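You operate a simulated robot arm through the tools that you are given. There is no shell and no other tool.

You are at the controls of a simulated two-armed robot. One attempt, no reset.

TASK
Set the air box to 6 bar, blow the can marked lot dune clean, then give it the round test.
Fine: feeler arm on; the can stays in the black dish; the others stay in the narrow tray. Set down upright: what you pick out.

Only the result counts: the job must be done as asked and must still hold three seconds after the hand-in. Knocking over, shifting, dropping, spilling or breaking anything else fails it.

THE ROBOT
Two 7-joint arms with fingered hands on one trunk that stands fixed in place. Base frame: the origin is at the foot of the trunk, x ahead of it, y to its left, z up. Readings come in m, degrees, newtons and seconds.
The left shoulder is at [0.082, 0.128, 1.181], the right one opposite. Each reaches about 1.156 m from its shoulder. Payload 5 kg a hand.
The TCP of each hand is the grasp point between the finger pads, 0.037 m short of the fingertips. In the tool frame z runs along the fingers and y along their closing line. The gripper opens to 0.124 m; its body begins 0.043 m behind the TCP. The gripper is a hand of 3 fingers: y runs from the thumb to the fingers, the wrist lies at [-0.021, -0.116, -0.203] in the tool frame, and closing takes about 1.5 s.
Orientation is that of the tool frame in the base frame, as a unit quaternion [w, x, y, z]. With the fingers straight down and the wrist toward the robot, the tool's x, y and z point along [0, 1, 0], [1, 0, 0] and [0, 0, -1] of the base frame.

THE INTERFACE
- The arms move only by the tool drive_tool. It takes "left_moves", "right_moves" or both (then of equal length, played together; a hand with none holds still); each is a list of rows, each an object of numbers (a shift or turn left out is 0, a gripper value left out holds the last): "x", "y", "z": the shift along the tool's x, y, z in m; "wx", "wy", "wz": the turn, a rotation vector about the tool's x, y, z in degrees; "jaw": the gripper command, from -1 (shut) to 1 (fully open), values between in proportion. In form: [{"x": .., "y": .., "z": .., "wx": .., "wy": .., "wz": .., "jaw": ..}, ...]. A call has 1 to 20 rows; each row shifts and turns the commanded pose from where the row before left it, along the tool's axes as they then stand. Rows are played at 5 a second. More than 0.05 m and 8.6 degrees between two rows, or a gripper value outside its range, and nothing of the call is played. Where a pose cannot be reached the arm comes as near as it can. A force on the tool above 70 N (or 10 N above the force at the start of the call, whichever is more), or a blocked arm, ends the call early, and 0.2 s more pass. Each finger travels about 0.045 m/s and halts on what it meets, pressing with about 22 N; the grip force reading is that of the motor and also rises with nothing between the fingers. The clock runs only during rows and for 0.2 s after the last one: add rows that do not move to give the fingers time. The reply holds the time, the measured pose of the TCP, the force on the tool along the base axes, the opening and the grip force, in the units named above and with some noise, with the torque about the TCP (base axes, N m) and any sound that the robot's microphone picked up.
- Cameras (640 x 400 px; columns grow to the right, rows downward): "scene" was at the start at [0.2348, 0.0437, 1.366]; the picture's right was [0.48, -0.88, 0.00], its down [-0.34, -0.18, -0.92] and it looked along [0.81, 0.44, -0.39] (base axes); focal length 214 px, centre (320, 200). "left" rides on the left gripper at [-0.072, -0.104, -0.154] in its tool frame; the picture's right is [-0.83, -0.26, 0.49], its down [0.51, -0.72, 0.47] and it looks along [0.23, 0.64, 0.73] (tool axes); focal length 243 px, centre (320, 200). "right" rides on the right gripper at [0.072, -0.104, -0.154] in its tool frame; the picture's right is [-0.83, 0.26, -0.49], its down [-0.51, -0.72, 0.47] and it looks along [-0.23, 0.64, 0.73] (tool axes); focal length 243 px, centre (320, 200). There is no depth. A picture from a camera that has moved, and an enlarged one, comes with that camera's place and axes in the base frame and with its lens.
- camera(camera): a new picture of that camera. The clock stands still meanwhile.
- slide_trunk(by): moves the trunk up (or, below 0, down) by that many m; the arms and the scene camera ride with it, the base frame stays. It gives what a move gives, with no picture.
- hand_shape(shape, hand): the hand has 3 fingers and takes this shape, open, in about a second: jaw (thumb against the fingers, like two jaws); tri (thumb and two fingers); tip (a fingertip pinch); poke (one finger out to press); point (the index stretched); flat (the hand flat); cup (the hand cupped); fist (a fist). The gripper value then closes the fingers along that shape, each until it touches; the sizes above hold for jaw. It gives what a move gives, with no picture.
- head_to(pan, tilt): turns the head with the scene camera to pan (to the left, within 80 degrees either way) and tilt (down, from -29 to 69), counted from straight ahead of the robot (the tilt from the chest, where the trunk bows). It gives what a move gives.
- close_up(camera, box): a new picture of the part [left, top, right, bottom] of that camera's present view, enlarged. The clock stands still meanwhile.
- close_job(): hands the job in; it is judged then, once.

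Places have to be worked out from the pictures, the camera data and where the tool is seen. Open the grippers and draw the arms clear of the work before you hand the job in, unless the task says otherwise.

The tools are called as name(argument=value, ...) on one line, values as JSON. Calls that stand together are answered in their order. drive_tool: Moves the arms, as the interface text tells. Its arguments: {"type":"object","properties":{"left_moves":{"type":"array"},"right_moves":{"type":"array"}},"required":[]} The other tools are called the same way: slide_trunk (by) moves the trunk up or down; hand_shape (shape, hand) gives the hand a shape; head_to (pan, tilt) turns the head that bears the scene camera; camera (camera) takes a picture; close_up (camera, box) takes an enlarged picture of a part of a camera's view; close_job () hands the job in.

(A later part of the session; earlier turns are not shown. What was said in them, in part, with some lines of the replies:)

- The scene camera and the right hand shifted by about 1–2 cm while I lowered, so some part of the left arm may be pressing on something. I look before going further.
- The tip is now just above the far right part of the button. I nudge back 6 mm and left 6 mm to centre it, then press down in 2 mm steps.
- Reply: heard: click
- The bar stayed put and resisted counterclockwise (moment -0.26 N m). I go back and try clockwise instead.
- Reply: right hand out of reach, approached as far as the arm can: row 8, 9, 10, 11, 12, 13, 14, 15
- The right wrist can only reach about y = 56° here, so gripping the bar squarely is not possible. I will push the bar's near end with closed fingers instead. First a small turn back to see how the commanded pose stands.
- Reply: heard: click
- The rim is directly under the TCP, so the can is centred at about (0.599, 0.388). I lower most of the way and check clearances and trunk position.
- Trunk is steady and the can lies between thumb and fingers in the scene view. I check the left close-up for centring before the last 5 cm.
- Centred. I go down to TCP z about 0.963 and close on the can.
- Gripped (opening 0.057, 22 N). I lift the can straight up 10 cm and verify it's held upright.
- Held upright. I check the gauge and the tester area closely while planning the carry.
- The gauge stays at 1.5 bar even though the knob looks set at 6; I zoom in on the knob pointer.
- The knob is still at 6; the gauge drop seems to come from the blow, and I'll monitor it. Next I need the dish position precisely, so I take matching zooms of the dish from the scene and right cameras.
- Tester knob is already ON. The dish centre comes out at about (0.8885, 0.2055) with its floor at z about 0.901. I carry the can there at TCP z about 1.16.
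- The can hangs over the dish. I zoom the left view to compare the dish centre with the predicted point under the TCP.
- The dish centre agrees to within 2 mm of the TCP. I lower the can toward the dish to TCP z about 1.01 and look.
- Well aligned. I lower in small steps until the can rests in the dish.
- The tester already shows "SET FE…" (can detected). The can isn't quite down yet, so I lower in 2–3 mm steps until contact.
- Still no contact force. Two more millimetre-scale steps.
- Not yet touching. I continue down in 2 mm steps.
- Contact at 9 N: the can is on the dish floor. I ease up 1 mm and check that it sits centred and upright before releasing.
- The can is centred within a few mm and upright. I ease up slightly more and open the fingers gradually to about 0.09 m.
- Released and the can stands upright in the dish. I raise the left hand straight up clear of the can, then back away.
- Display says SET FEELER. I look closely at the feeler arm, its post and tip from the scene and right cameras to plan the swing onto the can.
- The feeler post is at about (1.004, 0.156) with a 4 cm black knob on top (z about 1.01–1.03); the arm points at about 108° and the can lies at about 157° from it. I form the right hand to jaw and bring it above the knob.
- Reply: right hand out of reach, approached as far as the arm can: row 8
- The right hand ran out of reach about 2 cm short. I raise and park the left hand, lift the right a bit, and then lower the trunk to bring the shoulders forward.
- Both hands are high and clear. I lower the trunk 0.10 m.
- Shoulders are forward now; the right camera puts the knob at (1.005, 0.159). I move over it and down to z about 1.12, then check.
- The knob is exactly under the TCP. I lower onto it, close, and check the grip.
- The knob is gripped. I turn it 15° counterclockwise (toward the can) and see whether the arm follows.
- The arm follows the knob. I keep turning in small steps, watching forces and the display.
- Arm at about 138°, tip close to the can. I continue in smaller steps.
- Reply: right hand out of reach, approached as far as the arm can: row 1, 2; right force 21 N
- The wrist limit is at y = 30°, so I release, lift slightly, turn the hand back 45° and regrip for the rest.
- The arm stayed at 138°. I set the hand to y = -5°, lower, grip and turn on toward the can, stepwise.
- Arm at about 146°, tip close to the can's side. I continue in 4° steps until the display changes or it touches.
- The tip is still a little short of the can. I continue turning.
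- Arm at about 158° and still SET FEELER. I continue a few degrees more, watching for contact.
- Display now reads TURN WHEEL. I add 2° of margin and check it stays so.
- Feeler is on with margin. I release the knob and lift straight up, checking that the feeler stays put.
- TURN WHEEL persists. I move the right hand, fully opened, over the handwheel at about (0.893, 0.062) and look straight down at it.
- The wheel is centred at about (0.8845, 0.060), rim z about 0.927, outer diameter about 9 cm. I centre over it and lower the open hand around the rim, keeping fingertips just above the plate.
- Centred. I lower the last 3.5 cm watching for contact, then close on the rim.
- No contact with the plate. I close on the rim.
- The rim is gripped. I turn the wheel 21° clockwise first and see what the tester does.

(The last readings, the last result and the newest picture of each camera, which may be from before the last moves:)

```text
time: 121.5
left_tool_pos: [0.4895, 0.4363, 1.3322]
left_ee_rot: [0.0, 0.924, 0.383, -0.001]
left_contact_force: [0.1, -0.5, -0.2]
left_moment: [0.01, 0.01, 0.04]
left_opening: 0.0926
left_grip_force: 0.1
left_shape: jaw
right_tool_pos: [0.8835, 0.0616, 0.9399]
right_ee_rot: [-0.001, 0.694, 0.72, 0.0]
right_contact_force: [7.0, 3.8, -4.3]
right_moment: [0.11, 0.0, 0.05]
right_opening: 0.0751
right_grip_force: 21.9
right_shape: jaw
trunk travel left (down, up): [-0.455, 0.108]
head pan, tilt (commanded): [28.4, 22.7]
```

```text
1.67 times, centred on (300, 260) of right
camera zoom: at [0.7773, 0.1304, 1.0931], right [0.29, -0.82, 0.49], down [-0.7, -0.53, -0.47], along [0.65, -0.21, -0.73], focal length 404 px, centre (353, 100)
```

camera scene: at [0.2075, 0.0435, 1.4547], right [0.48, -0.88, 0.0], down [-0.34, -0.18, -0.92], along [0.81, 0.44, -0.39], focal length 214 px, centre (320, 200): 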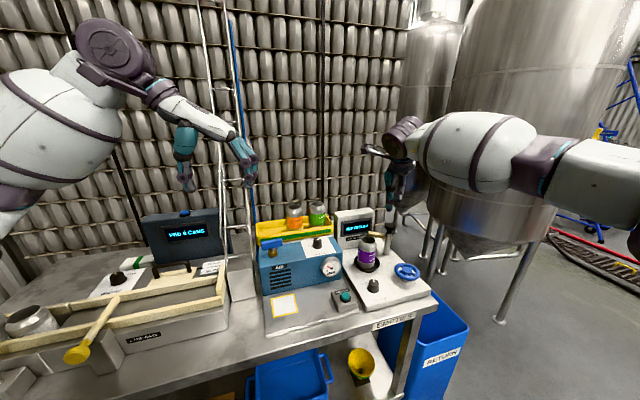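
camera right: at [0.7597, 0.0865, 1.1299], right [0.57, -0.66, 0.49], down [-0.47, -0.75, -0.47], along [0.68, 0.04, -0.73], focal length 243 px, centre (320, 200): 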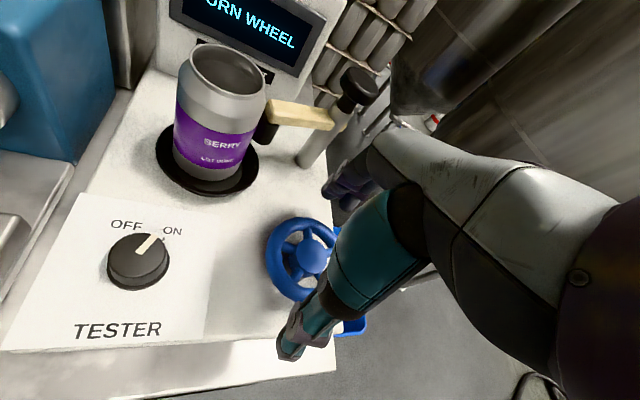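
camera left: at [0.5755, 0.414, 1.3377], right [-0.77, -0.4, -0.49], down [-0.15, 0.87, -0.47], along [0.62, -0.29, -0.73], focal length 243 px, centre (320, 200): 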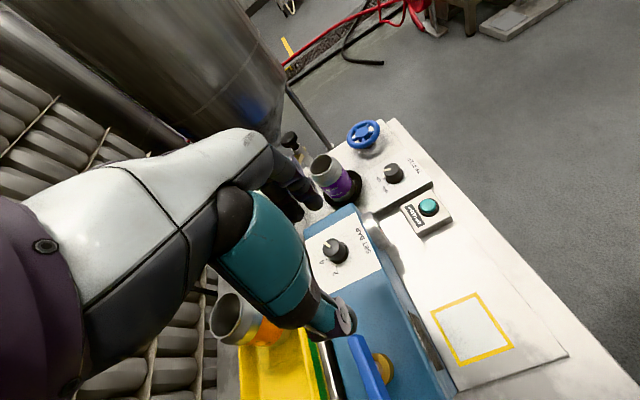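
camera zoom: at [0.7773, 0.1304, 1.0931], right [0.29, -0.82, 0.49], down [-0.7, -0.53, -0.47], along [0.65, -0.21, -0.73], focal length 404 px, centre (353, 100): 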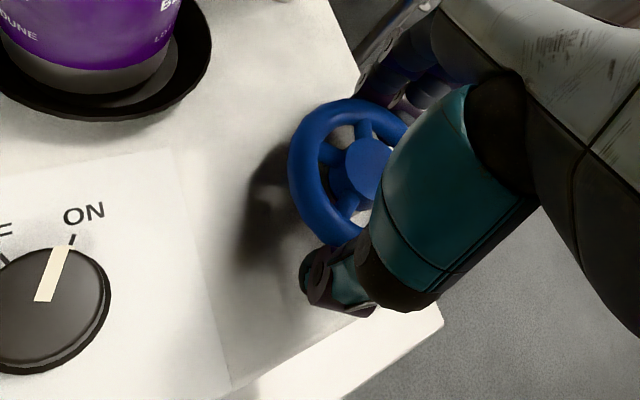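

The wheel turns the dish and can. I continue clockwise another 49°.

drive_tool(right_moves=[{"wz": 7}, {"wz": 7}, {"wz": 7}, {"wz": 7}, {}])

close_up(camera="scene", box=[340, 200, 460, 310])

```text
time: 122.7
left_tool_pos: [0.4884, 0.4374, 1.332]
left_ee_rot: [0.0, 0.923, 0.384, -0.001]
left_contact_force: [0.4, -0.3, 0.5]
left_moment: [0.0, 0.01, -0.05]
left_opening: 0.0928
left_grip_force: 0.0
left_shape: jaw
right_tool_pos: [0.8838, 0.061, 0.9408]
right_ee_rot: [0.001, 0.848, 0.53, 0.001]
right_contact_force: [8.0, 8.1, -3.4]
right_moment: [0.24, 0.0, 0.0]
right_opening: 0.075
right_grip_force: 22.8
right_shape: jaw
trunk travel left (down, up): [-0.455, 0.108]
head pan, tilt (commanded): [28.4, 22.7]
```

```text
3.64 times, centred on (400, 255) of scene
camera zoom: at [0.2094, 0.0442, 1.4543], right [0.48, -0.88, 0.0], down [-0.34, -0.18, -0.92], along [0.81, 0.44, -0.39], focal length 780 px, centre (29, 0)
```

zoom: 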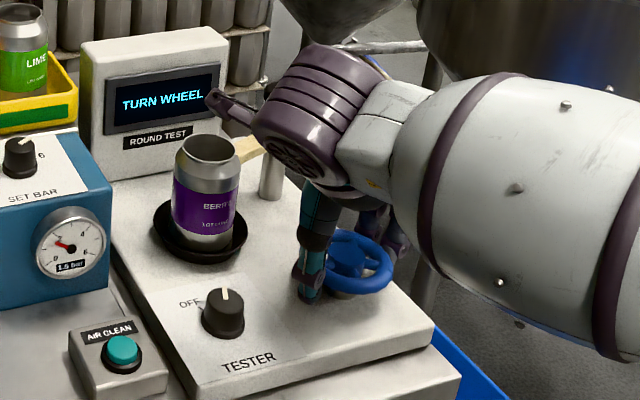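

The display still says TURN WHEEL. I check the can in the dish closely, since it rotates with the wheel.

close_up(camera="scene", box=[370, 225, 420, 275])

camera(camera="right")

```text
8.00 times, centred on (395, 250) of scene
camera zoom: at [0.2094, 0.0442, 1.4543], right [0.48, -0.88, 0.0], down [-0.34, -0.18, -0.92], along [0.81, 0.44, -0.39], focal length 1716 px, centre (-280, -200)
```

zoom: 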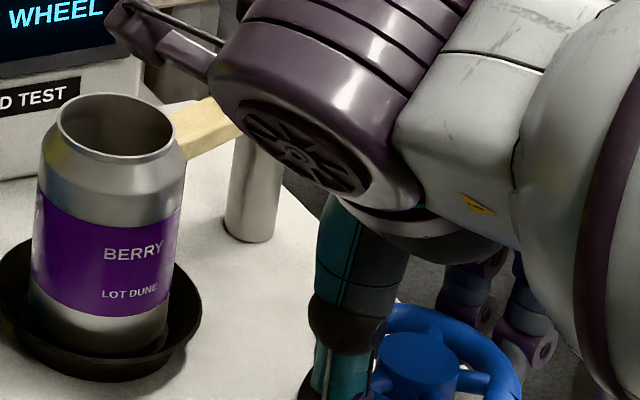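

```text
taken
camera right: at [0.822, 0.1727, 1.0929], right [-0.13, -0.86, 0.49], down [-0.87, -0.14, -0.47], along [0.47, -0.49, -0.73], focal length 243 px, centre (320, 200)
```

right: 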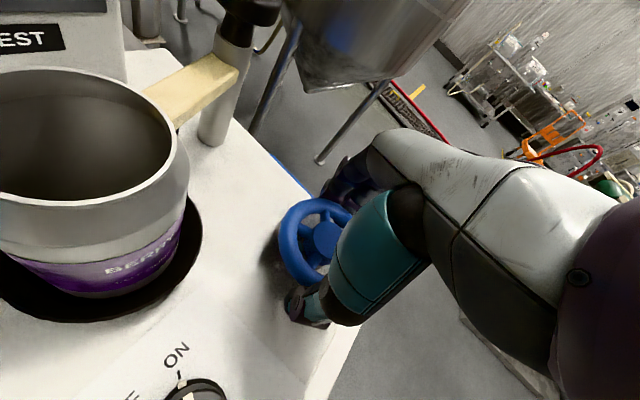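

Can upright and rotating with the dish. I turn another 21°, then release for the next stroke.

drive_tool(right_moves=[{"wz": 7}, {"wz": 7}, {"wz": 7}, {}])

close_up(camera="scene", box=[340, 200, 460, 310])

camera(camera="right")

```text
time: 123.7
left_tool_pos: [0.4882, 0.4366, 1.3315]
left_ee_rot: [0.001, 0.924, 0.384, -0.001]
left_contact_force: [-0.3, -0.7, -0.6]
left_moment: [0.0, 0.0, -0.01]
left_opening: 0.0928
left_grip_force: 0.0
left_shape: jaw
right_tool_pos: [0.8839, 0.0627, 0.9396]
right_ee_rot: [0.001, 0.931, 0.366, -0.001]
right_contact_force: [9.1, 11.7, -3.3]
right_moment: [0.46, -0.07, 0.06]
right_opening: 0.0746
right_grip_force: 22.0
right_shape: jaw
trunk travel left (down, up): [-0.455, 0.108]
head pan, tilt (commanded): [28.4, 22.7]
```

```text
3.64 times, centred on (400, 255) of scene
camera zoom: at [0.2095, 0.0447, 1.4542], right [0.48, -0.88, 0.0], down [-0.34, -0.18, -0.92], along [0.81, 0.44, -0.39], focal length 780 px, centre (29, 0)
```

zoom: 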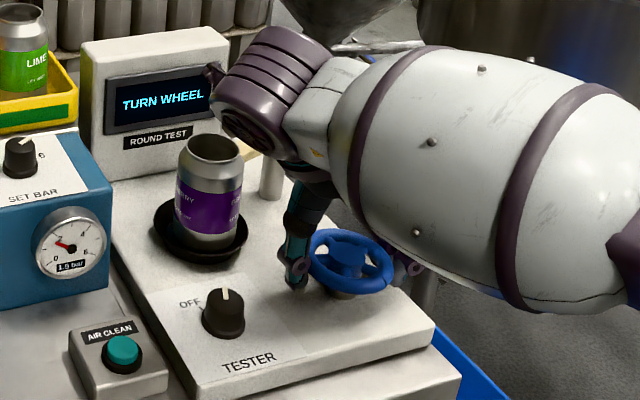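

```text
taken
camera right: at [0.8659, 0.1875, 1.0928], right [-0.43, -0.76, 0.49], down [-0.86, 0.18, -0.47], along [0.27, -0.63, -0.73], focal length 243 px, centre (320, 200)
```

right: 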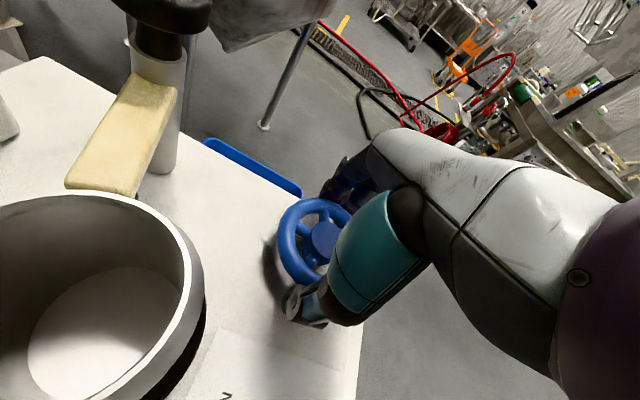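

That makes about 70° clockwise. I open, turn the hand back 68° around the wheel, and regrip for the next stroke.

drive_tool(right_moves=[{"jaw": 1.0}, {}, {}, {}, {"wz": -8.5}, {"wz": -8.5}, {"wz": -8.5}, {"wz": -8.5}, {"wz": -8.5}, {"wz": -8.5}, {"wz": -8.5}, {"wz": -8.5}, {}, {"jaw": 0.3}, {"jaw": -0.5}, {"jaw": -1.0}, {}, {}, {}])

close_up(camera="scene", box=[340, 200, 460, 310])

```text
time: 127.7
left_tool_pos: [0.4877, 0.4356, 1.3323]
left_ee_rot: [0.0, 0.924, 0.383, -0.001]
left_contact_force: [0.2, 0.0, -0.3]
left_moment: [0.01, -0.04, -0.02]
left_opening: 0.0927
left_grip_force: 0.0
left_shape: jaw
right_tool_pos: [0.8819, 0.0603, 0.9405]
right_ee_rot: [0.0, 0.565, 0.825, -0.001]
right_contact_force: [-0.6, 0.0, -4.9]
right_moment: [-0.07, 0.12, -0.02]
right_opening: 0.0752
right_grip_force: 22.4
right_shape: jaw
trunk travel left (down, up): [-0.455, 0.108]
head pan, tilt (commanded): [28.4, 22.7]
```

```text
3.64 times, centred on (400, 255) of scene
camera zoom: at [0.2086, 0.0436, 1.4544], right [0.48, -0.88, 0.0], down [-0.34, -0.18, -0.92], along [0.81, 0.44, -0.39], focal length 780 px, centre (29, 0)
```

zoom: 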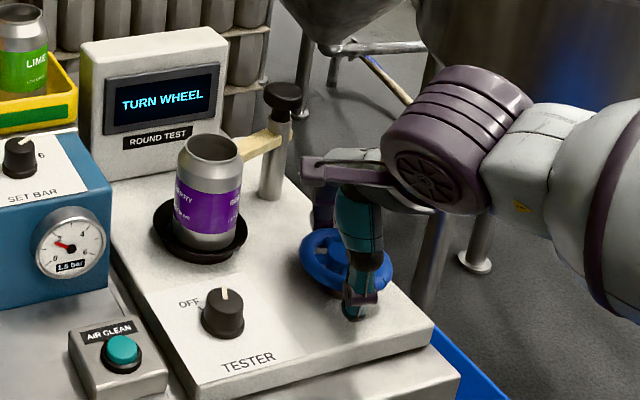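

Regripped. Next clockwise stroke of 68°.

drive_tool(right_moves=[{"wz": 7}, {"wz": 7}, {"wz": 7}, {"wz": 7}, {"wz": 7}, {"wz": 7}, {"wz": 7}, {"wz": 7}, {"wz": 7}, {"wz": 5}, {}])

close_up(camera="scene", box=[340, 200, 460, 310])

camera(camera="right")

```text
time: 130.1
left_tool_pos: [0.4897, 0.4383, 1.3323]
left_ee_rot: [0.0, 0.924, 0.384, -0.001]
left_contact_force: [0.0, 0.3, 0.0]
left_moment: [0.01, 0.01, 0.0]
left_opening: 0.0928
left_grip_force: 0.1
left_shape: jaw
right_tool_pos: [0.8838, 0.0615, 0.9389]
right_ee_rot: [0.0, 0.93, 0.366, 0.001]
right_contact_force: [9.8, 12.1, -3.2]
right_moment: [0.44, -0.08, 0.07]
right_opening: 0.0745
right_grip_force: 22.0
right_shape: jaw
trunk travel left (down, up): [-0.455, 0.108]
head pan, tilt (commanded): [28.4, 22.7]
```

```text
3.64 times, centred on (400, 255) of scene
camera zoom: at [0.2097, 0.045, 1.4542], right [0.48, -0.88, 0.0], down [-0.34, -0.18, -0.92], along [0.81, 0.44, -0.39], focal length 780 px, centre (29, 0)
```

zoom: 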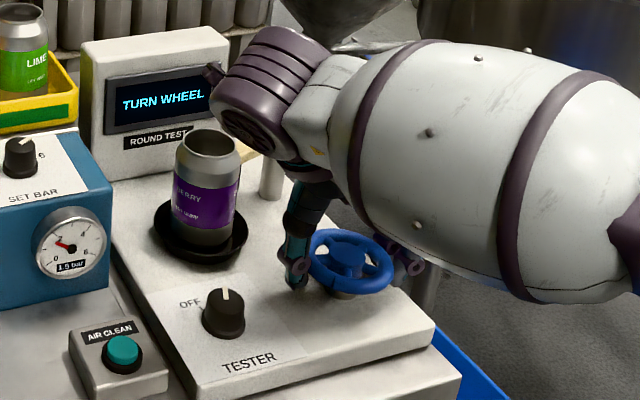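

```text
taken
camera right: at [0.8656, 0.188, 1.0927], right [-0.43, -0.76, 0.49], down [-0.86, 0.18, -0.47], along [0.27, -0.63, -0.73], focal length 243 px, centre (320, 200)
```

right: 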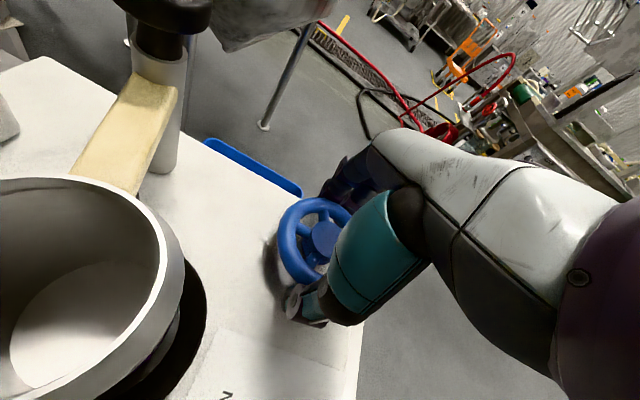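

About 138° done, the display still asks to turn. I open, swing back, and regrip for a third stroke.

drive_tool(right_moves=[{"jaw": 1.0}, {}, {}, {}, {"wz": -8.5}, {"wz": -8.5}, {"wz": -8.5}, {"wz": -8.5}, {"wz": -8.5}, {"wz": -8.5}, {"wz": -8.5}, {"wz": -8.5}, {}, {"jaw": 0.3}, {"jaw": -0.5}, {"jaw": -1.0}, {}, {}, {}])

close_up(camera="scene", box=[350, 210, 410, 280])

camera(camera="right")

```text
time: 134.1
left_tool_pos: [0.4872, 0.4365, 1.333]
left_ee_rot: [0.0, 0.923, 0.384, 0.0]
left_contact_force: [-1.0, -0.6, -0.4]
left_moment: [0.02, -0.01, -0.03]
left_opening: 0.0926
left_grip_force: 0.1
left_shape: jaw
right_tool_pos: [0.8832, 0.0613, 0.9404]
right_ee_rot: [-0.001, 0.567, 0.824, -0.001]
right_contact_force: [0.0, -0.5, -4.7]
right_moment: [-0.05, 0.09, 0.01]
right_opening: 0.0753
right_grip_force: 21.5
right_shape: jaw
trunk travel left (down, up): [-0.455, 0.108]
head pan, tilt (commanded): [28.4, 22.7]
```

```text
5.71 times, centred on (380, 245) of scene
camera zoom: at [0.2086, 0.0436, 1.4544], right [0.48, -0.88, 0.0], down [-0.34, -0.18, -0.92], along [0.81, 0.44, -0.39], focal length 1226 px, centre (-23, -57)
```

zoom: 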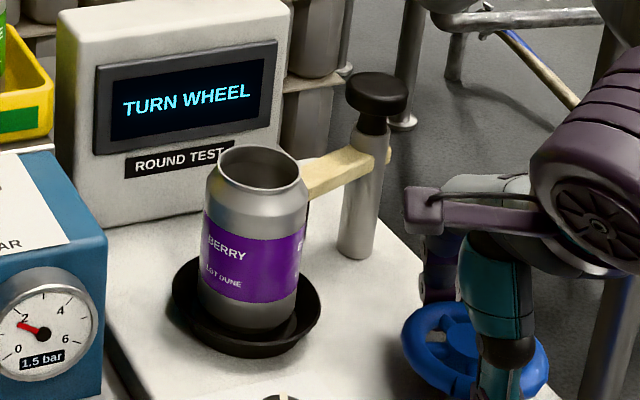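

```text
taken
camera right: at [0.7601, 0.0911, 1.0936], right [0.54, -0.68, 0.49], down [-0.49, -0.73, -0.47], along [0.68, 0.01, -0.73], focal length 243 px, centre (320, 200)
```

right: 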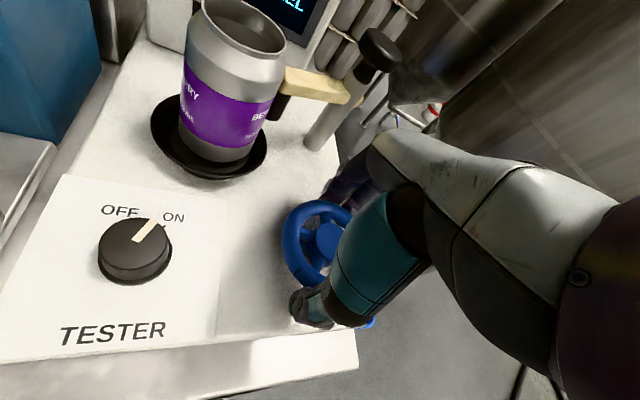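

The can still sits in the dish with the feeler on it. Third clockwise stroke.

drive_tool(right_moves=[{"wz": 7}, {"wz": 7}, {"wz": 7}, {"wz": 7}, {"wz": 7}, {"wz": 7}, {"wz": 7}, {"wz": 7}, {"wz": 7}, {"wz": 5}, {}])

close_up(camera="scene", box=[340, 200, 460, 310])

```text
time: 136.5
left_tool_pos: [0.4877, 0.4358, 1.3326]
left_ee_rot: [0.0, 0.923, 0.384, 0.0]
left_contact_force: [-0.1, -0.2, -0.5]
left_moment: [0.0, 0.03, 0.0]
left_opening: 0.0928
left_grip_force: 0.0
left_shape: jaw
right_tool_pos: [0.8805, 0.0596, 0.9395]
right_ee_rot: [-0.001, 0.93, 0.367, -0.001]
right_contact_force: [-5.8, -3.3, -13.8]
right_moment: [0.15, 0.17, 0.93]
right_opening: 0.071
right_grip_force: 22.0
right_shape: jaw
trunk travel left (down, up): [-0.455, 0.108]
head pan, tilt (commanded): [28.4, 22.7]
```

```text
3.64 times, centred on (400, 255) of scene
camera zoom: at [0.209, 0.0432, 1.4542], right [0.48, -0.88, 0.0], down [-0.34, -0.18, -0.92], along [0.81, 0.44, -0.39], focal length 780 px, centre (29, 0)
```

zoom: 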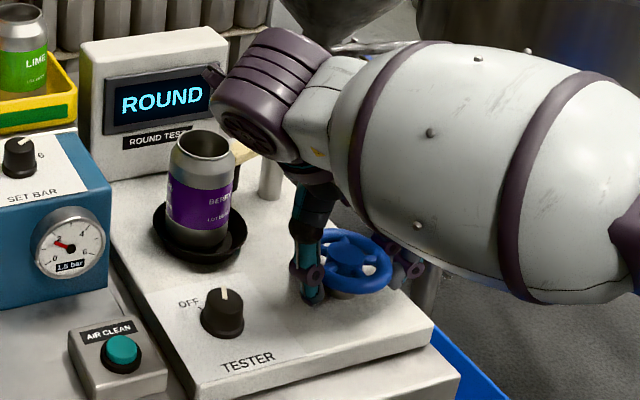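

The display reads ROUND and the wheel has come to its stop (0.93 N m). I release the wheel and lift away.

drive_tool(right_moves=[{"jaw": 0.2}, {"jaw": 1.0}, {}, {}, {}, {"z": -0.02}, {"z": -0.03}, {"z": -0.04}, {"z": -0.04}, {"z": -0.04}, {}])

close_up(camera="scene", box=[320, 200, 440, 310])

camera(camera="scene")

```text
time: 138.9
left_tool_pos: [0.4889, 0.4363, 1.3339]
left_ee_rot: [-0.001, 0.923, 0.385, 0.0]
left_contact_force: [-1.1, -0.1, 0.6]
left_moment: [0.01, 0.0, 0.01]
left_opening: 0.093
left_grip_force: 0.0
left_shape: jaw
right_tool_pos: [0.881, 0.0606, 1.109]
right_ee_rot: [0.0, 0.931, 0.366, 0.0]
right_contact_force: [-1.1, -0.4, -0.6]
right_moment: [0.01, 0.04, -0.01]
right_opening: 0.1239
right_grip_force: 0.1
right_shape: jaw
trunk travel left (down, up): [-0.455, 0.108]
head pan, tilt (commanded): [28.4, 22.7]
```

```text
3.64 times, centred on (380, 255) of scene
camera zoom: at [0.2087, 0.0435, 1.4543], right [0.48, -0.88, 0.0], down [-0.34, -0.18, -0.92], along [0.81, 0.44, -0.39], focal length 780 px, centre (102, 0)
```

zoom: 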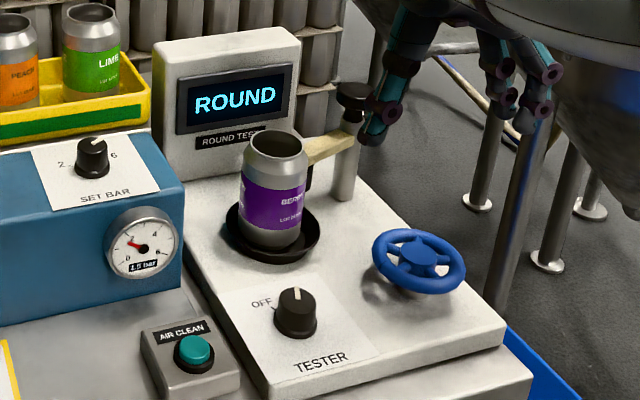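

```text
taken
camera scene: at [0.2087, 0.0435, 1.4543], right [0.48, -0.88, 0.0], down [-0.34, -0.18, -0.92], along [0.81, 0.44, -0.39], focal length 214 px, centre (320, 200)
```

scene: 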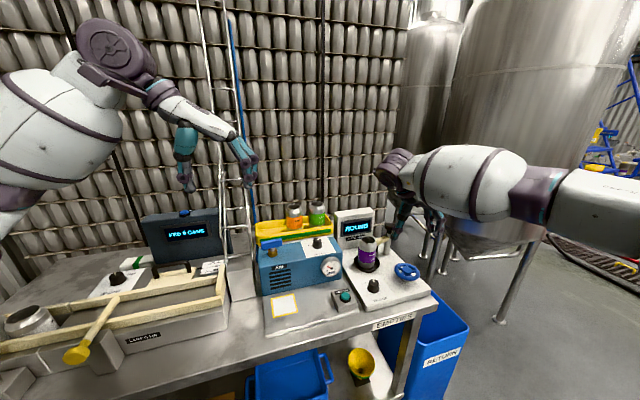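

ROUND is shown and the can stands in the dish with the feeler on. Before finishing I want to understand the gauge at 1.5 bar, so I zoom on the button, gauge and tap again.

close_up(camera="scene", box=[330, 282, 360, 310])

close_up(camera="scene", box=[255, 215, 345, 320])

close_up(camera="scene", box=[318, 252, 345, 280])

```text
14.29 times, centred on (345, 296) of scene
camera zoom: at [0.2087, 0.0435, 1.4543], right [0.48, -0.88, 0.0], down [-0.34, -0.18, -0.92], along [0.81, 0.44, -0.39], focal length 3064 px, centre (-37, -1171)
```

zoom: 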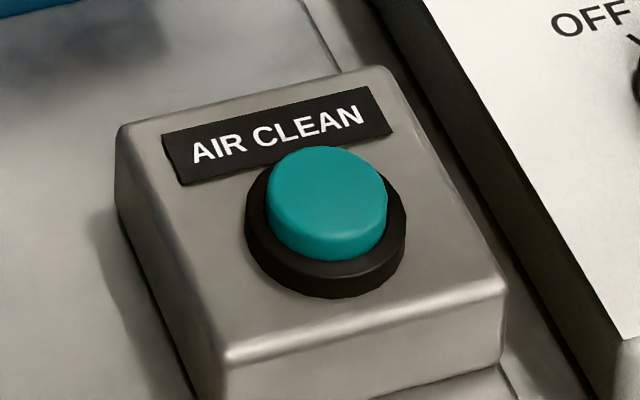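

```text
3.81 times, centred on (300, 268) of scene
camera zoom: at [0.2087, 0.0435, 1.4543], right [0.48, -0.88, 0.0], down [-0.34, -0.18, -0.92], along [0.81, 0.44, -0.39], focal length 817 px, centre (396, -57)
```

zoom: 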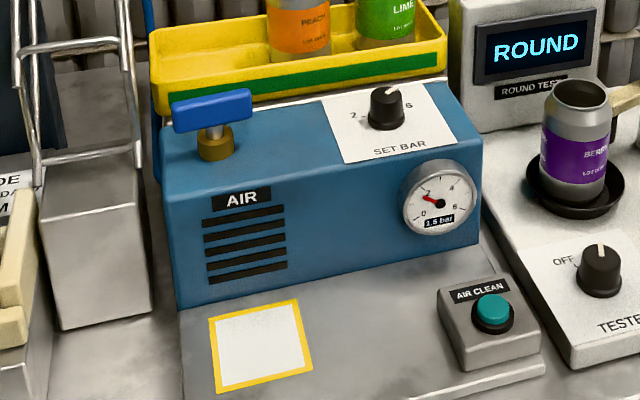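

```text
14.29 times, centred on (332, 266) of scene
camera zoom: at [0.2087, 0.0435, 1.4543], right [0.48, -0.88, 0.0], down [-0.34, -0.18, -0.92], along [0.81, 0.44, -0.39], focal length 3064 px, centre (156, -743)
```

zoom: 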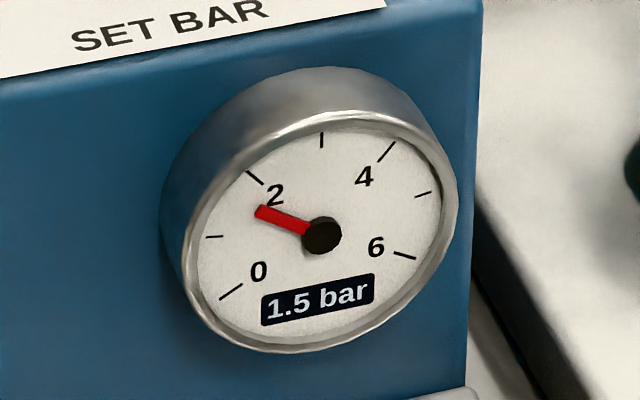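

The button is up and the gauge rests at 1.5 bar, so the box isn't back at its 6 bar. With the tap across the box earlier the gauge followed the knob, so I'll turn the tap back to its original position. First I clear the left hand and re-orient the right hand.

drive_tool(right_moves=[{"z": -0.03}, {"z": -0.03, "wz": -8}, {"z": -0.03, "wz": -8}, {"wz": -8}, {"wz": -8}, {"wz": -8}, {"wz": -8}, {"wz": -8}, {"wz": -8}, {"wz": -8}, {"wz": -8}, {"wz": -7, "jaw": -1.0}, {}, {}], left_moves=[{"y": -0.02, "z": -0.02}, {"y": -0.02, "z": -0.02}, {"y": -0.02, "z": -0.02}, {"y": -0.02, "z": -0.02}, {"y": -0.02}, {}, {}, {}, {}, {}, {}, {}, {}, {}])

camera(camera="scene")

```text
time: 141.9
left_tool_pos: [0.4168, 0.508, 1.4128]
left_ee_rot: [0.001, 0.924, 0.383, 0.001]
left_contact_force: [0.1, -0.3, 0.2]
left_moment: [-0.02, 0.01, -0.02]
left_opening: 0.0929
left_grip_force: 0.1
left_shape: jaw
right_tool_pos: [0.8833, 0.0611, 1.199]
right_ee_rot: [0.0, 0.422, 0.907, 0.0]
right_contact_force: [1.3, 0.4, -0.1]
right_moment: [0.03, -0.07, -0.01]
right_opening: 0.0534
right_grip_force: 0.1
right_shape: jaw
trunk travel left (down, up): [-0.455, 0.108]
head pan, tilt (commanded): [28.4, 22.7]
```

```text
taken
camera scene: at [0.2081, 0.0437, 1.4545], right [0.48, -0.88, 0.0], down [-0.34, -0.18, -0.92], along [0.81, 0.44, -0.39], focal length 214 px, centre (320, 200)
```

scene: 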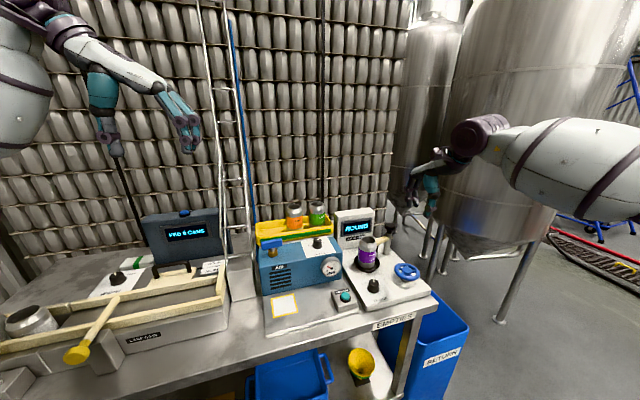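

Right hand at y = 40°, fingers closing. I move it to above the box just in front of the tap's right half.

drive_tool(right_moves=[{"x": 0.042, "y": 0.0056, "z": 0.0}, {"x": 0.042, "y": 0.0056}, {"x": 0.042, "y": 0.0056}, {"x": 0.042, "y": 0.0056}, {"x": 0.042, "y": 0.0056}, {"x": 0.042, "y": 0.0056}, {"x": 0.042, "y": 0.0056, "z": 0.02}, {"x": 0.042, "y": 0.0056, "z": 0.02}, {"x": 0.042, "y": 0.0056, "z": 0.015}, {"x": 0.042, "y": 0.0056, "z": 0.015}, {}])

camera(camera="right")

camera(camera="scene")

```text
time: 144.3
left_tool_pos: [0.4167, 0.5071, 1.4134]
left_ee_rot: [0.0, 0.924, 0.383, 0.0]
left_contact_force: [-0.3, 0.2, -0.8]
left_moment: [0.01, 0.02, -0.01]
left_opening: 0.0928
left_grip_force: 0.0
left_shape: jaw
right_tool_pos: [0.6573, 0.4169, 1.1304]
right_ee_rot: [0.0, 0.422, 0.906, 0.0]
right_contact_force: [0.6, 0.1, -0.2]
right_moment: [0.02, 0.04, 0.03]
right_opening: 0.0
right_grip_force: 22.2
right_shape: jaw
trunk travel left (down, up): [-0.455, 0.108]
head pan, tilt (commanded): [28.4, 22.7]
```

```text
taken
camera right: at [0.5318, 0.4045, 1.2837], right [0.73, -0.47, 0.49], down [-0.23, -0.85, -0.47], along [0.64, 0.24, -0.73], focal length 243 px, centre (320, 200)
```

right: 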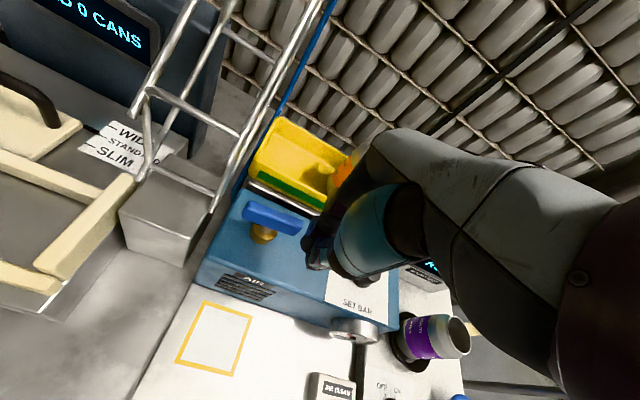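

```text
taken
camera scene: at [0.2084, 0.0423, 1.4545], right [0.48, -0.88, 0.0], down [-0.34, -0.18, -0.92], along [0.81, 0.44, -0.39], focal length 214 px, centre (320, 200)
```

scene: 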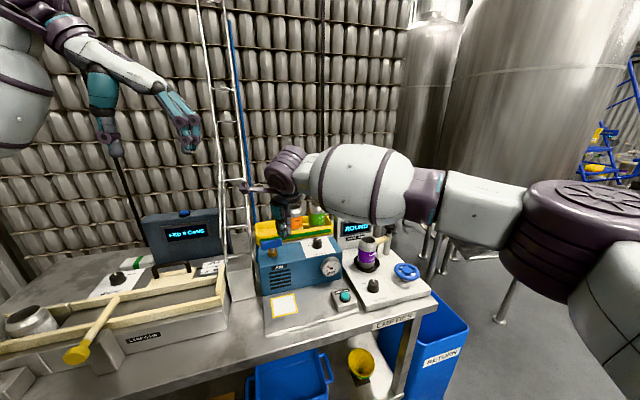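

I zoom the right view to measure the bar's present angle and ends.

close_up(camera="right", box=[200, 150, 360, 280])

```text
3.08 times, centred on (280, 215) of right
camera zoom: at [0.5318, 0.4045, 1.2837], right [0.73, -0.47, 0.49], down [-0.23, -0.85, -0.47], along [0.64, 0.24, -0.73], focal length 746 px, centre (443, 154)
```

zoom: 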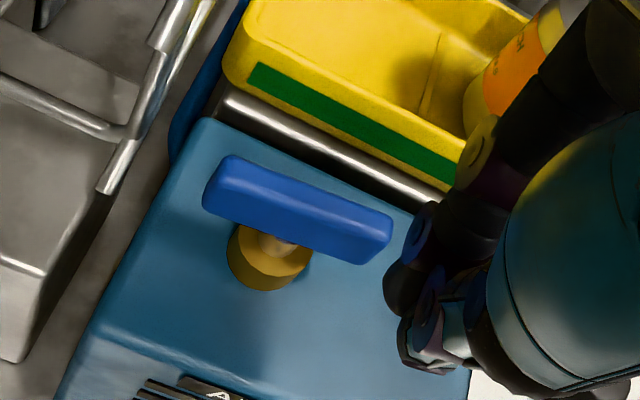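

The can test is done; only the air box remains off its 6 bar. The wire chute's end is just 3 cm left of the tap's left end, so I'll push the right half of the bar from the front instead. I lower the closed fingers in front of it.

drive_tool(right_moves=[{"z": 0.03}, {"z": 0.03}, {"z": 0.018}, {}])

close_up(camera="right", box=[160, 120, 420, 310])

close_up(camera="scene", box=[240, 190, 360, 300])

```text
time: 145.3
left_tool_pos: [0.4181, 0.508, 1.4135]
left_ee_rot: [0.0, 0.924, 0.383, 0.0]
left_contact_force: [0.7, 0.4, -0.1]
left_moment: [0.01, 0.0, -0.01]
left_opening: 0.0928
left_grip_force: 0.0
left_shape: jaw
right_tool_pos: [0.6567, 0.4165, 1.0524]
right_ee_rot: [0.0, 0.422, 0.907, 0.0]
right_contact_force: [0.3, 1.0, -0.1]
right_moment: [0.03, -0.01, 0.01]
right_opening: 0.0
right_grip_force: 22.3
right_shape: jaw
trunk travel left (down, up): [-0.455, 0.108]
head pan, tilt (commanded): [28.4, 22.7]
```

```text
2.11 times, centred on (290, 215) of right
camera zoom: at [0.5315, 0.406, 1.2052], right [0.73, -0.47, 0.49], down [-0.23, -0.85, -0.47], along [0.64, 0.24, -0.73], focal length 511 px, centre (383, 168)
```

zoom: 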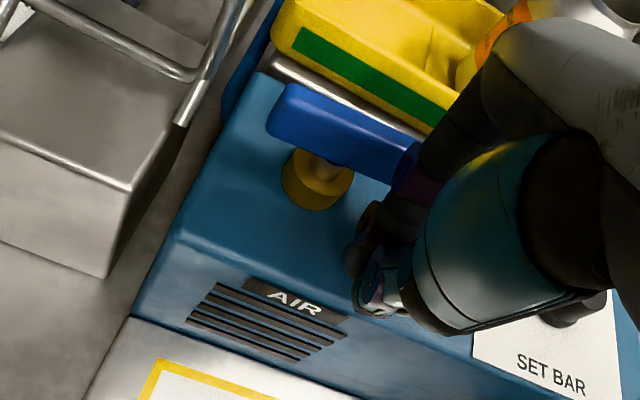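

```text
3.64 times, centred on (300, 245) of scene
camera zoom: at [0.208, 0.0437, 1.4545], right [0.48, -0.88, 0.0], down [-0.34, -0.18, -0.92], along [0.81, 0.44, -0.39], focal length 780 px, centre (393, 36)
```

zoom: 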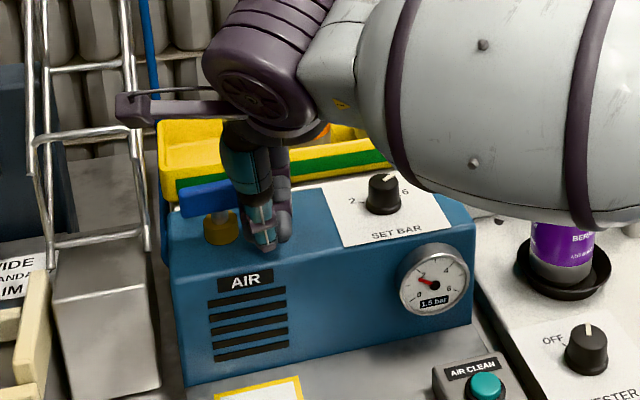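

Fingers are just in front of the bar's right end. I push it gently backward along the arc and check bar and gauge.

drive_tool(right_moves=[{"x": 0.004, "y": 0.008}, {"x": 0.002, "y": 0.008}, {"x": -0.002, "y": 0.008}, {"x": -0.003, "y": 0.006}, {}])

close_up(camera="right", box=[160, 120, 420, 310])

close_up(camera="scene", box=[240, 190, 360, 300])

```text
time: 146.5
left_tool_pos: [0.4173, 0.5083, 1.4134]
left_ee_rot: [0.0, 0.924, 0.384, 0.0]
left_contact_force: [0.0, 0.6, 0.4]
left_moment: [-0.01, -0.01, -0.02]
left_opening: 0.093
left_grip_force: 0.1
left_shape: jaw
right_tool_pos: [0.6775, 0.437, 1.0523]
right_ee_rot: [0.0, 0.422, 0.906, 0.0]
right_contact_force: [-1.2, 0.8, 0.3]
right_moment: [0.02, -0.03, 0.04]
right_opening: 0.0
right_grip_force: 21.8
right_shape: jaw
trunk travel left (down, up): [-0.455, 0.108]
head pan, tilt (commanded): [28.4, 22.7]
```

```text
2.11 times, centred on (290, 215) of right
camera zoom: at [0.5518, 0.4262, 1.2063], right [0.73, -0.47, 0.49], down [-0.23, -0.85, -0.47], along [0.64, 0.24, -0.73], focal length 511 px, centre (383, 168)
```

zoom: 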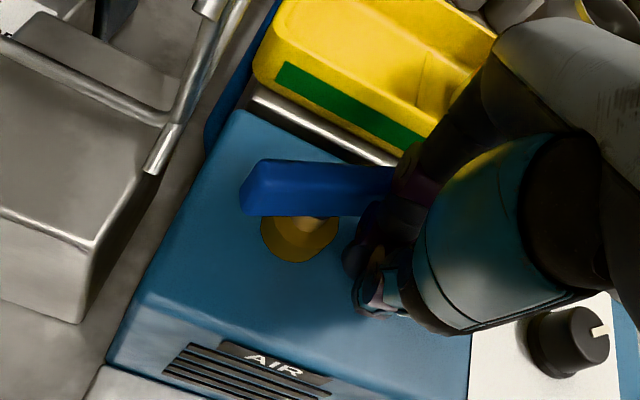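

```text
3.64 times, centred on (300, 245) of scene
camera zoom: at [0.2079, 0.0435, 1.4545], right [0.48, -0.88, 0.0], down [-0.34, -0.18, -0.92], along [0.81, 0.44, -0.39], focal length 780 px, centre (393, 36)
```

zoom: 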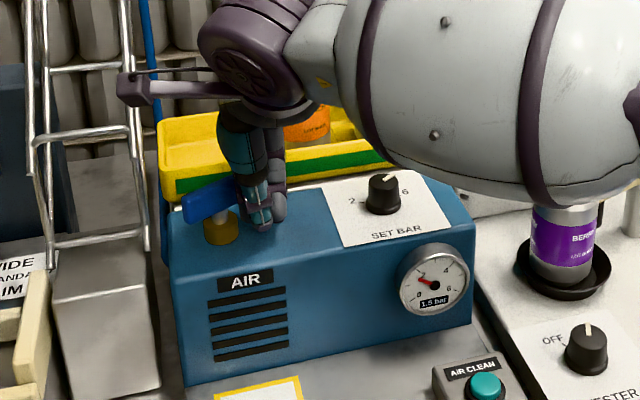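

The bar is at about -15° and follows easily; gauge unchanged so far. I continue the arc in small steps, watching clearance to the tray and peach can.

drive_tool(right_moves=[{"x": -0.002, "y": 0.006}, {"x": -0.002, "y": 0.006}, {"y": 0.006}, {"y": 0.006}, {}])

camera(camera="right")

close_up(camera="scene", box=[240, 190, 360, 300])

```text
time: 147.7
left_tool_pos: [0.4168, 0.5082, 1.4132]
left_ee_rot: [0.0, 0.924, 0.383, -0.001]
left_contact_force: [-0.3, -0.8, -0.8]
left_moment: [-0.02, 0.01, 0.02]
left_opening: 0.0927
left_grip_force: 0.1
left_shape: jaw
right_tool_pos: [0.699, 0.4504, 1.054]
right_ee_rot: [0.0, 0.423, 0.906, 0.0]
right_contact_force: [-0.7, 1.1, 0.1]
right_moment: [0.01, 0.02, -0.02]
right_opening: 0.0001
right_grip_force: 21.8
right_shape: jaw
trunk travel left (down, up): [-0.455, 0.108]
head pan, tilt (commanded): [28.4, 22.7]
```

```text
taken
camera right: at [0.5737, 0.4391, 1.2061], right [0.73, -0.47, 0.49], down [-0.23, -0.85, -0.47], along [0.64, 0.24, -0.73], focal length 243 px, centre (320, 200)
```

right: 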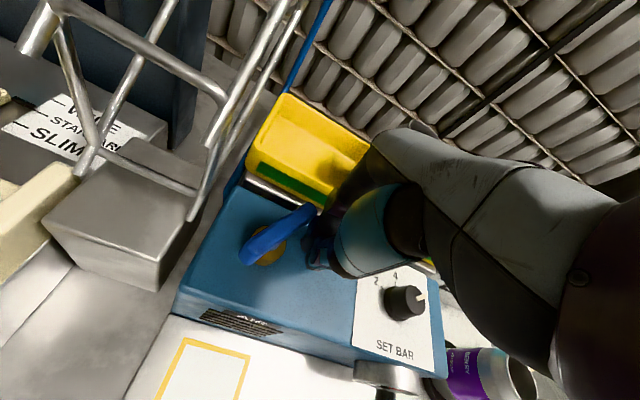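

```text
3.64 times, centred on (300, 245) of scene
camera zoom: at [0.208, 0.0435, 1.4545], right [0.48, -0.88, 0.0], down [-0.34, -0.18, -0.92], along [0.81, 0.44, -0.39], focal length 780 px, centre (393, 36)
```

zoom: 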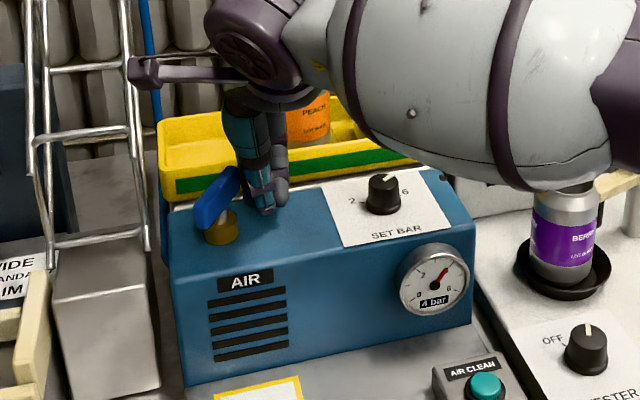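

The gauge is climbing (4 bar) as the tap turns back, so shutting the tap recharges the box. I hold a second to see, then look at the bar angle and clearance.

drive_tool(right_moves=[{}, {}, {}, {}, {}])

close_up(camera="scene", box=[255, 220, 345, 290])

close_up(camera="right", box=[200, 80, 460, 300])

```text
time: 148.9
left_tool_pos: [0.4169, 0.5086, 1.4138]
left_ee_rot: [-0.001, 0.923, 0.384, 0.0]
left_contact_force: [0.7, 0.6, -0.4]
left_moment: [-0.01, -0.01, 0.0]
left_opening: 0.0929
left_grip_force: 0.0
left_shape: jaw
right_tool_pos: [0.6994, 0.4503, 1.0538]
right_ee_rot: [0.0, 0.423, 0.906, 0.0]
right_contact_force: [0.6, -0.1, 0.3]
right_moment: [0.0, -0.02, 0.03]
right_opening: 0.0
right_grip_force: 21.6
right_shape: jaw
trunk travel left (down, up): [-0.455, 0.108]
head pan, tilt (commanded): [28.4, 22.7]
```

```text
5.71 times, centred on (300, 255) of scene
camera zoom: at [0.208, 0.0436, 1.4545], right [0.48, -0.88, 0.0], down [-0.34, -0.18, -0.92], along [0.81, 0.44, -0.39], focal length 1226 px, centre (434, -114)
```

zoom: 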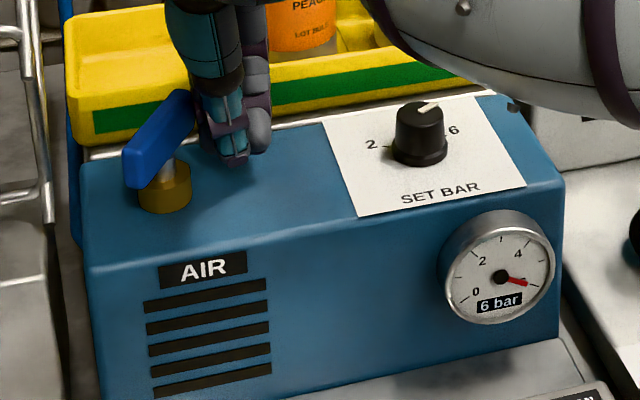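

```text
1.82 times, centred on (330, 190) of right
camera zoom: at [0.5736, 0.4393, 1.206], right [0.73, -0.47, 0.49], down [-0.23, -0.85, -0.47], along [0.64, 0.23, -0.73], focal length 441 px, centre (302, 218)
```

zoom: 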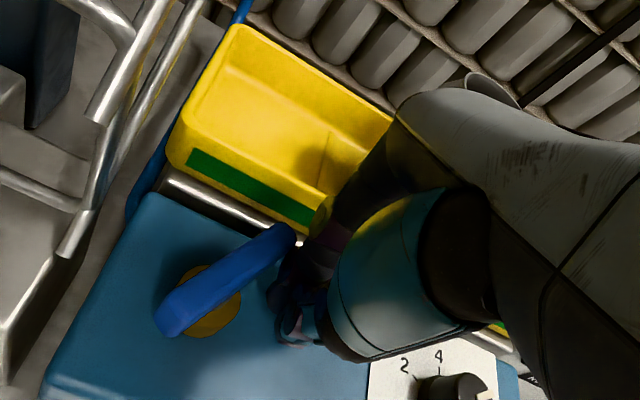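

The gauge is back at 6 bar with the tap bar at about +17°. I push it a little further toward its original stop for margin, then check.

drive_tool(right_moves=[{"x": 0.0015, "y": 0.0055}, {"x": 0.0025, "y": 0.0055}, {}])

close_up(camera="scene", box=[255, 210, 345, 290])

close_up(camera="right", box=[200, 80, 460, 300])

```text
time: 149.7
left_tool_pos: [0.4173, 0.5087, 1.4141]
left_ee_rot: [0.0, 0.924, 0.383, 0.0]
left_contact_force: [-0.6, 0.0, 0.0]
left_moment: [0.01, 0.02, 0.0]
left_opening: 0.0928
left_grip_force: 0.0
left_shape: jaw
right_tool_pos: [0.7053, 0.461, 1.0538]
right_ee_rot: [0.001, 0.423, 0.906, -0.001]
right_contact_force: [1.2, -0.2, -0.4]
right_moment: [0.01, 0.0, 0.01]
right_opening: 0.0
right_grip_force: 21.9
right_shape: jaw
trunk travel left (down, up): [-0.455, 0.108]
head pan, tilt (commanded): [28.4, 22.7]
```

```text
5.00 times, centred on (300, 250) of scene
camera zoom: at [0.208, 0.0433, 1.4545], right [0.48, -0.88, 0.0], down [-0.34, -0.18, -0.92], along [0.81, 0.44, -0.39], focal length 1072 px, centre (420, -50)
```

zoom: 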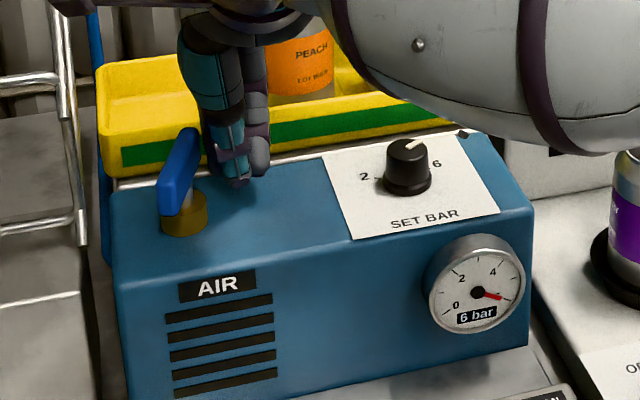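

```text
1.82 times, centred on (330, 190) of right
camera zoom: at [0.5792, 0.4495, 1.206], right [0.73, -0.47, 0.49], down [-0.23, -0.85, -0.47], along [0.64, 0.23, -0.73], focal length 441 px, centre (302, 218)
```

zoom: 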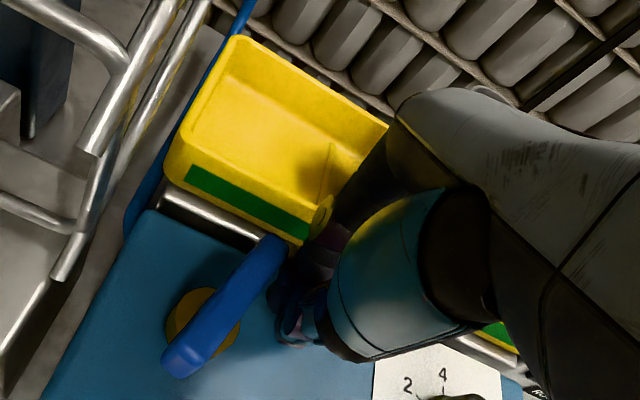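

Bar at about 33°, close to its original position; gauge steady at 6 bar. I back the hand off to the side, lift straight up, and withdraw toward the robot.

drive_tool(right_moves=[{"x": -0.012, "y": -0.004}, {"x": -0.01, "y": -0.006}, {"z": -0.03}, {"z": -0.04}, {"z": -0.04}, {"z": -0.04}, {"x": -0.03, "y": -0.035}, {"x": -0.03, "y": -0.035}, {"x": -0.03, "y": -0.035}, {"x": -0.03, "y": -0.035}, {"x": -0.03, "y": -0.035}, {"x": -0.03, "y": -0.035}, {"jaw": 1.0}, {}, {}])

camera(camera="scene")

close_up(camera="scene", box=[240, 190, 430, 310])

```text
time: 152.9
left_tool_pos: [0.4171, 0.5072, 1.4135]
left_ee_rot: [0.0, 0.923, 0.384, 0.0]
left_contact_force: [0.9, 0.0, 0.0]
left_moment: [0.01, -0.01, -0.02]
left_opening: 0.0929
left_grip_force: 0.0
left_shape: jaw
right_tool_pos: [0.6637, 0.1677, 1.2005]
right_ee_rot: [0.0, 0.422, 0.906, 0.0]
right_contact_force: [-0.3, 0.3, 0.5]
right_moment: [-0.01, 0.0, -0.01]
right_opening: 0.1235
right_grip_force: 0.0
right_shape: jaw
trunk travel left (down, up): [-0.455, 0.108]
head pan, tilt (commanded): [28.4, 22.7]
```

```text
taken
camera scene: at [0.2077, 0.0427, 1.4546], right [0.48, -0.88, 0.0], down [-0.34, -0.18, -0.92], along [0.81, 0.44, -0.39], focal length 214 px, centre (320, 200)
```

scene: 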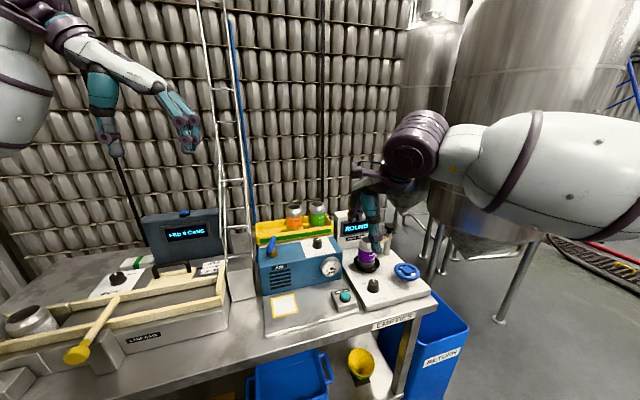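

```text
3.33 times, centred on (335, 250) of scene
camera zoom: at [0.2077, 0.0427, 1.4546], right [0.48, -0.88, 0.0], down [-0.34, -0.18, -0.92], along [0.81, 0.44, -0.39], focal length 715 px, centre (270, 33)
```

zoom: 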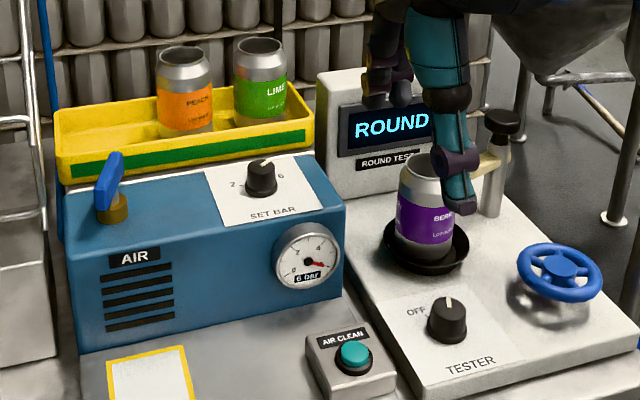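

Everything reads right: 6 bar on gauge and knob, can clean in the dish with feeler on, display ROUND. I draw the right arm further clear and open both hands fully, then do a last check.

drive_tool(right_moves=[{"x": -0.0148, "y": -0.034, "z": -0.02, "jaw": 1.0}, {"x": -0.0148, "y": -0.034, "z": -0.02}, {"x": -0.0148, "y": -0.034, "z": -0.02}, {"x": -0.0148, "y": -0.034, "z": -0.02}, {"x": -0.0148, "y": -0.034, "z": -0.02}, {"x": -0.0148, "y": -0.034, "z": -0.02}, {}, {}, {}, {}], left_moves=[{"jaw": 1.0}, {}, {}, {}, {}, {}, {}, {}, {}, {}])

camera(camera="scene")

close_up(camera="scene", box=[250, 190, 430, 310])

close_up(camera="scene", box=[345, 215, 400, 280])

close_up(camera="scene", box=[0, 200, 240, 375])

```text
time: 155.1
left_tool_pos: [0.4169, 0.5083, 1.4123]
left_ee_rot: [0.0, 0.924, 0.383, -0.001]
left_contact_force: [0.1, 0.6, 0.7]
left_moment: [0.01, 0.01, 0.03]
left_opening: 0.1237
left_grip_force: 0.0
left_shape: jaw
right_tool_pos: [0.567, -0.0346, 1.3231]
right_ee_rot: [0.0, 0.422, 0.907, 0.0]
right_contact_force: [-0.3, -0.3, -0.6]
right_moment: [-0.01, 0.02, -0.01]
right_opening: 0.1238
right_grip_force: 0.0
right_shape: jaw
trunk travel left (down, up): [-0.455, 0.108]
head pan, tilt (commanded): [28.4, 22.7]
```

```text
taken
camera scene: at [0.2082, 0.044, 1.4544], right [0.48, -0.88, 0.0], down [-0.34, -0.18, -0.92], along [0.81, 0.44, -0.39], focal length 214 px, centre (320, 200)
```

scene: 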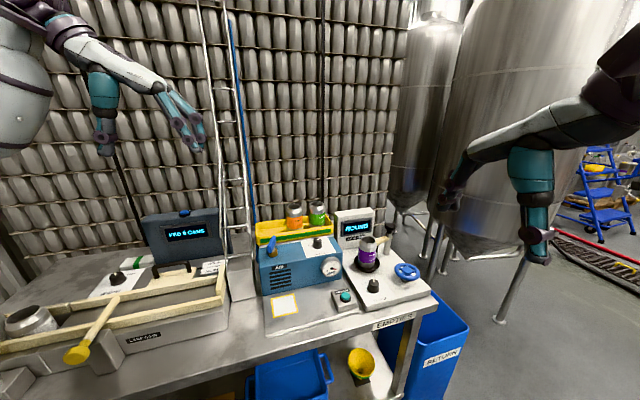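

```text
3.33 times, centred on (340, 250) of scene
camera zoom: at [0.2082, 0.044, 1.4544], right [0.48, -0.88, 0.0], down [-0.34, -0.18, -0.92], along [0.81, 0.44, -0.39], focal length 715 px, centre (253, 33)
```

zoom: 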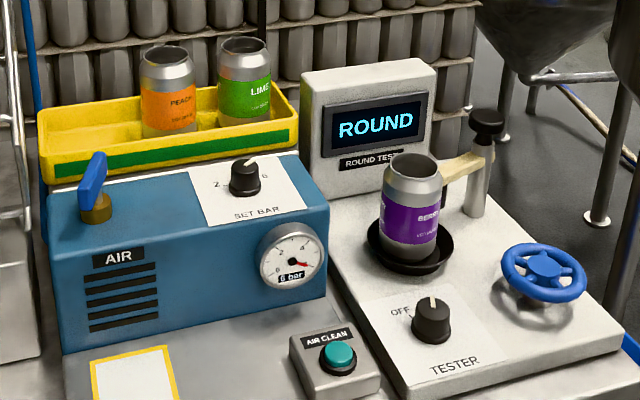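

```text
6.15 times, centred on (372, 248) of scene
camera zoom: at [0.2082, 0.044, 1.4544], right [0.48, -0.88, 0.0], down [-0.34, -0.18, -0.92], along [0.81, 0.44, -0.39], focal length 1320 px, centre (-3, -92)
```

zoom: 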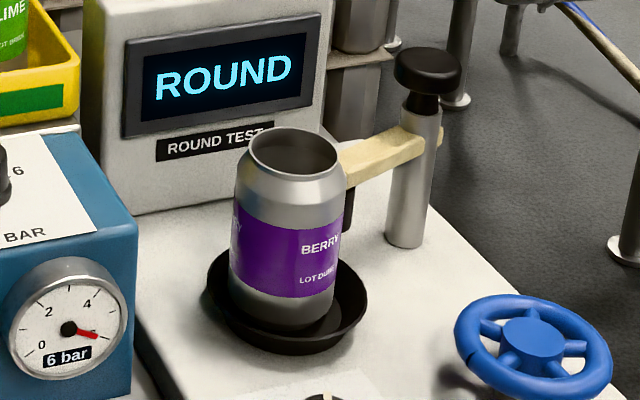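

```text
2.29 times, centred on (120, 288) of scene
camera zoom: at [0.2082, 0.044, 1.4544], right [0.48, -0.88, 0.0], down [-0.34, -0.18, -0.92], along [0.81, 0.44, -0.39], focal length 490 px, centre (777, 0)
```

zoom: 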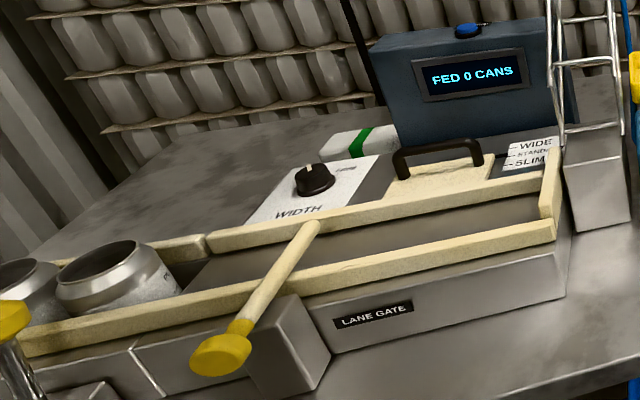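

The can is clean and upright in the black dish, with the feeler on and the display showing ROUND. The gauge and knob are at 6 bar, peach and lime are untouched in the tray, and both hands are open and clear. I hand the job in.

close_job()

```text
The job is handed in.
```

The job is handed in. The LOT DUNE (berry) can is blown clean and standing upright in the black dish, and the tester reads ROUND. The hand-in gave no verdict back.

- **Air box:** the knob and the gauge both read 6 bar. The blue tap had to be opened for the blow. After the blow the gauge fell to 1.5 bar and stayed there, so I turned the tap back and it returned to 6. The tap now sits about 12° short of where it started.
- **Round test:** the feeler arm is still on the can. I turned the wheel clockwise until it reached its stop, about 200°, and the display changed to ROUND.
- **Other cans:** peach and lime are still in the narrow tray.
- **Early contact:** when I first reached for the SET BAR knob, the left arm pressed on something near the lane gate hard enough to tilt the trunk. I backed off straight away. The lane-gate lever measured in the same place afterwards, and nothing there looked moved in the last picture.

Both hands are open and clear of the bench.
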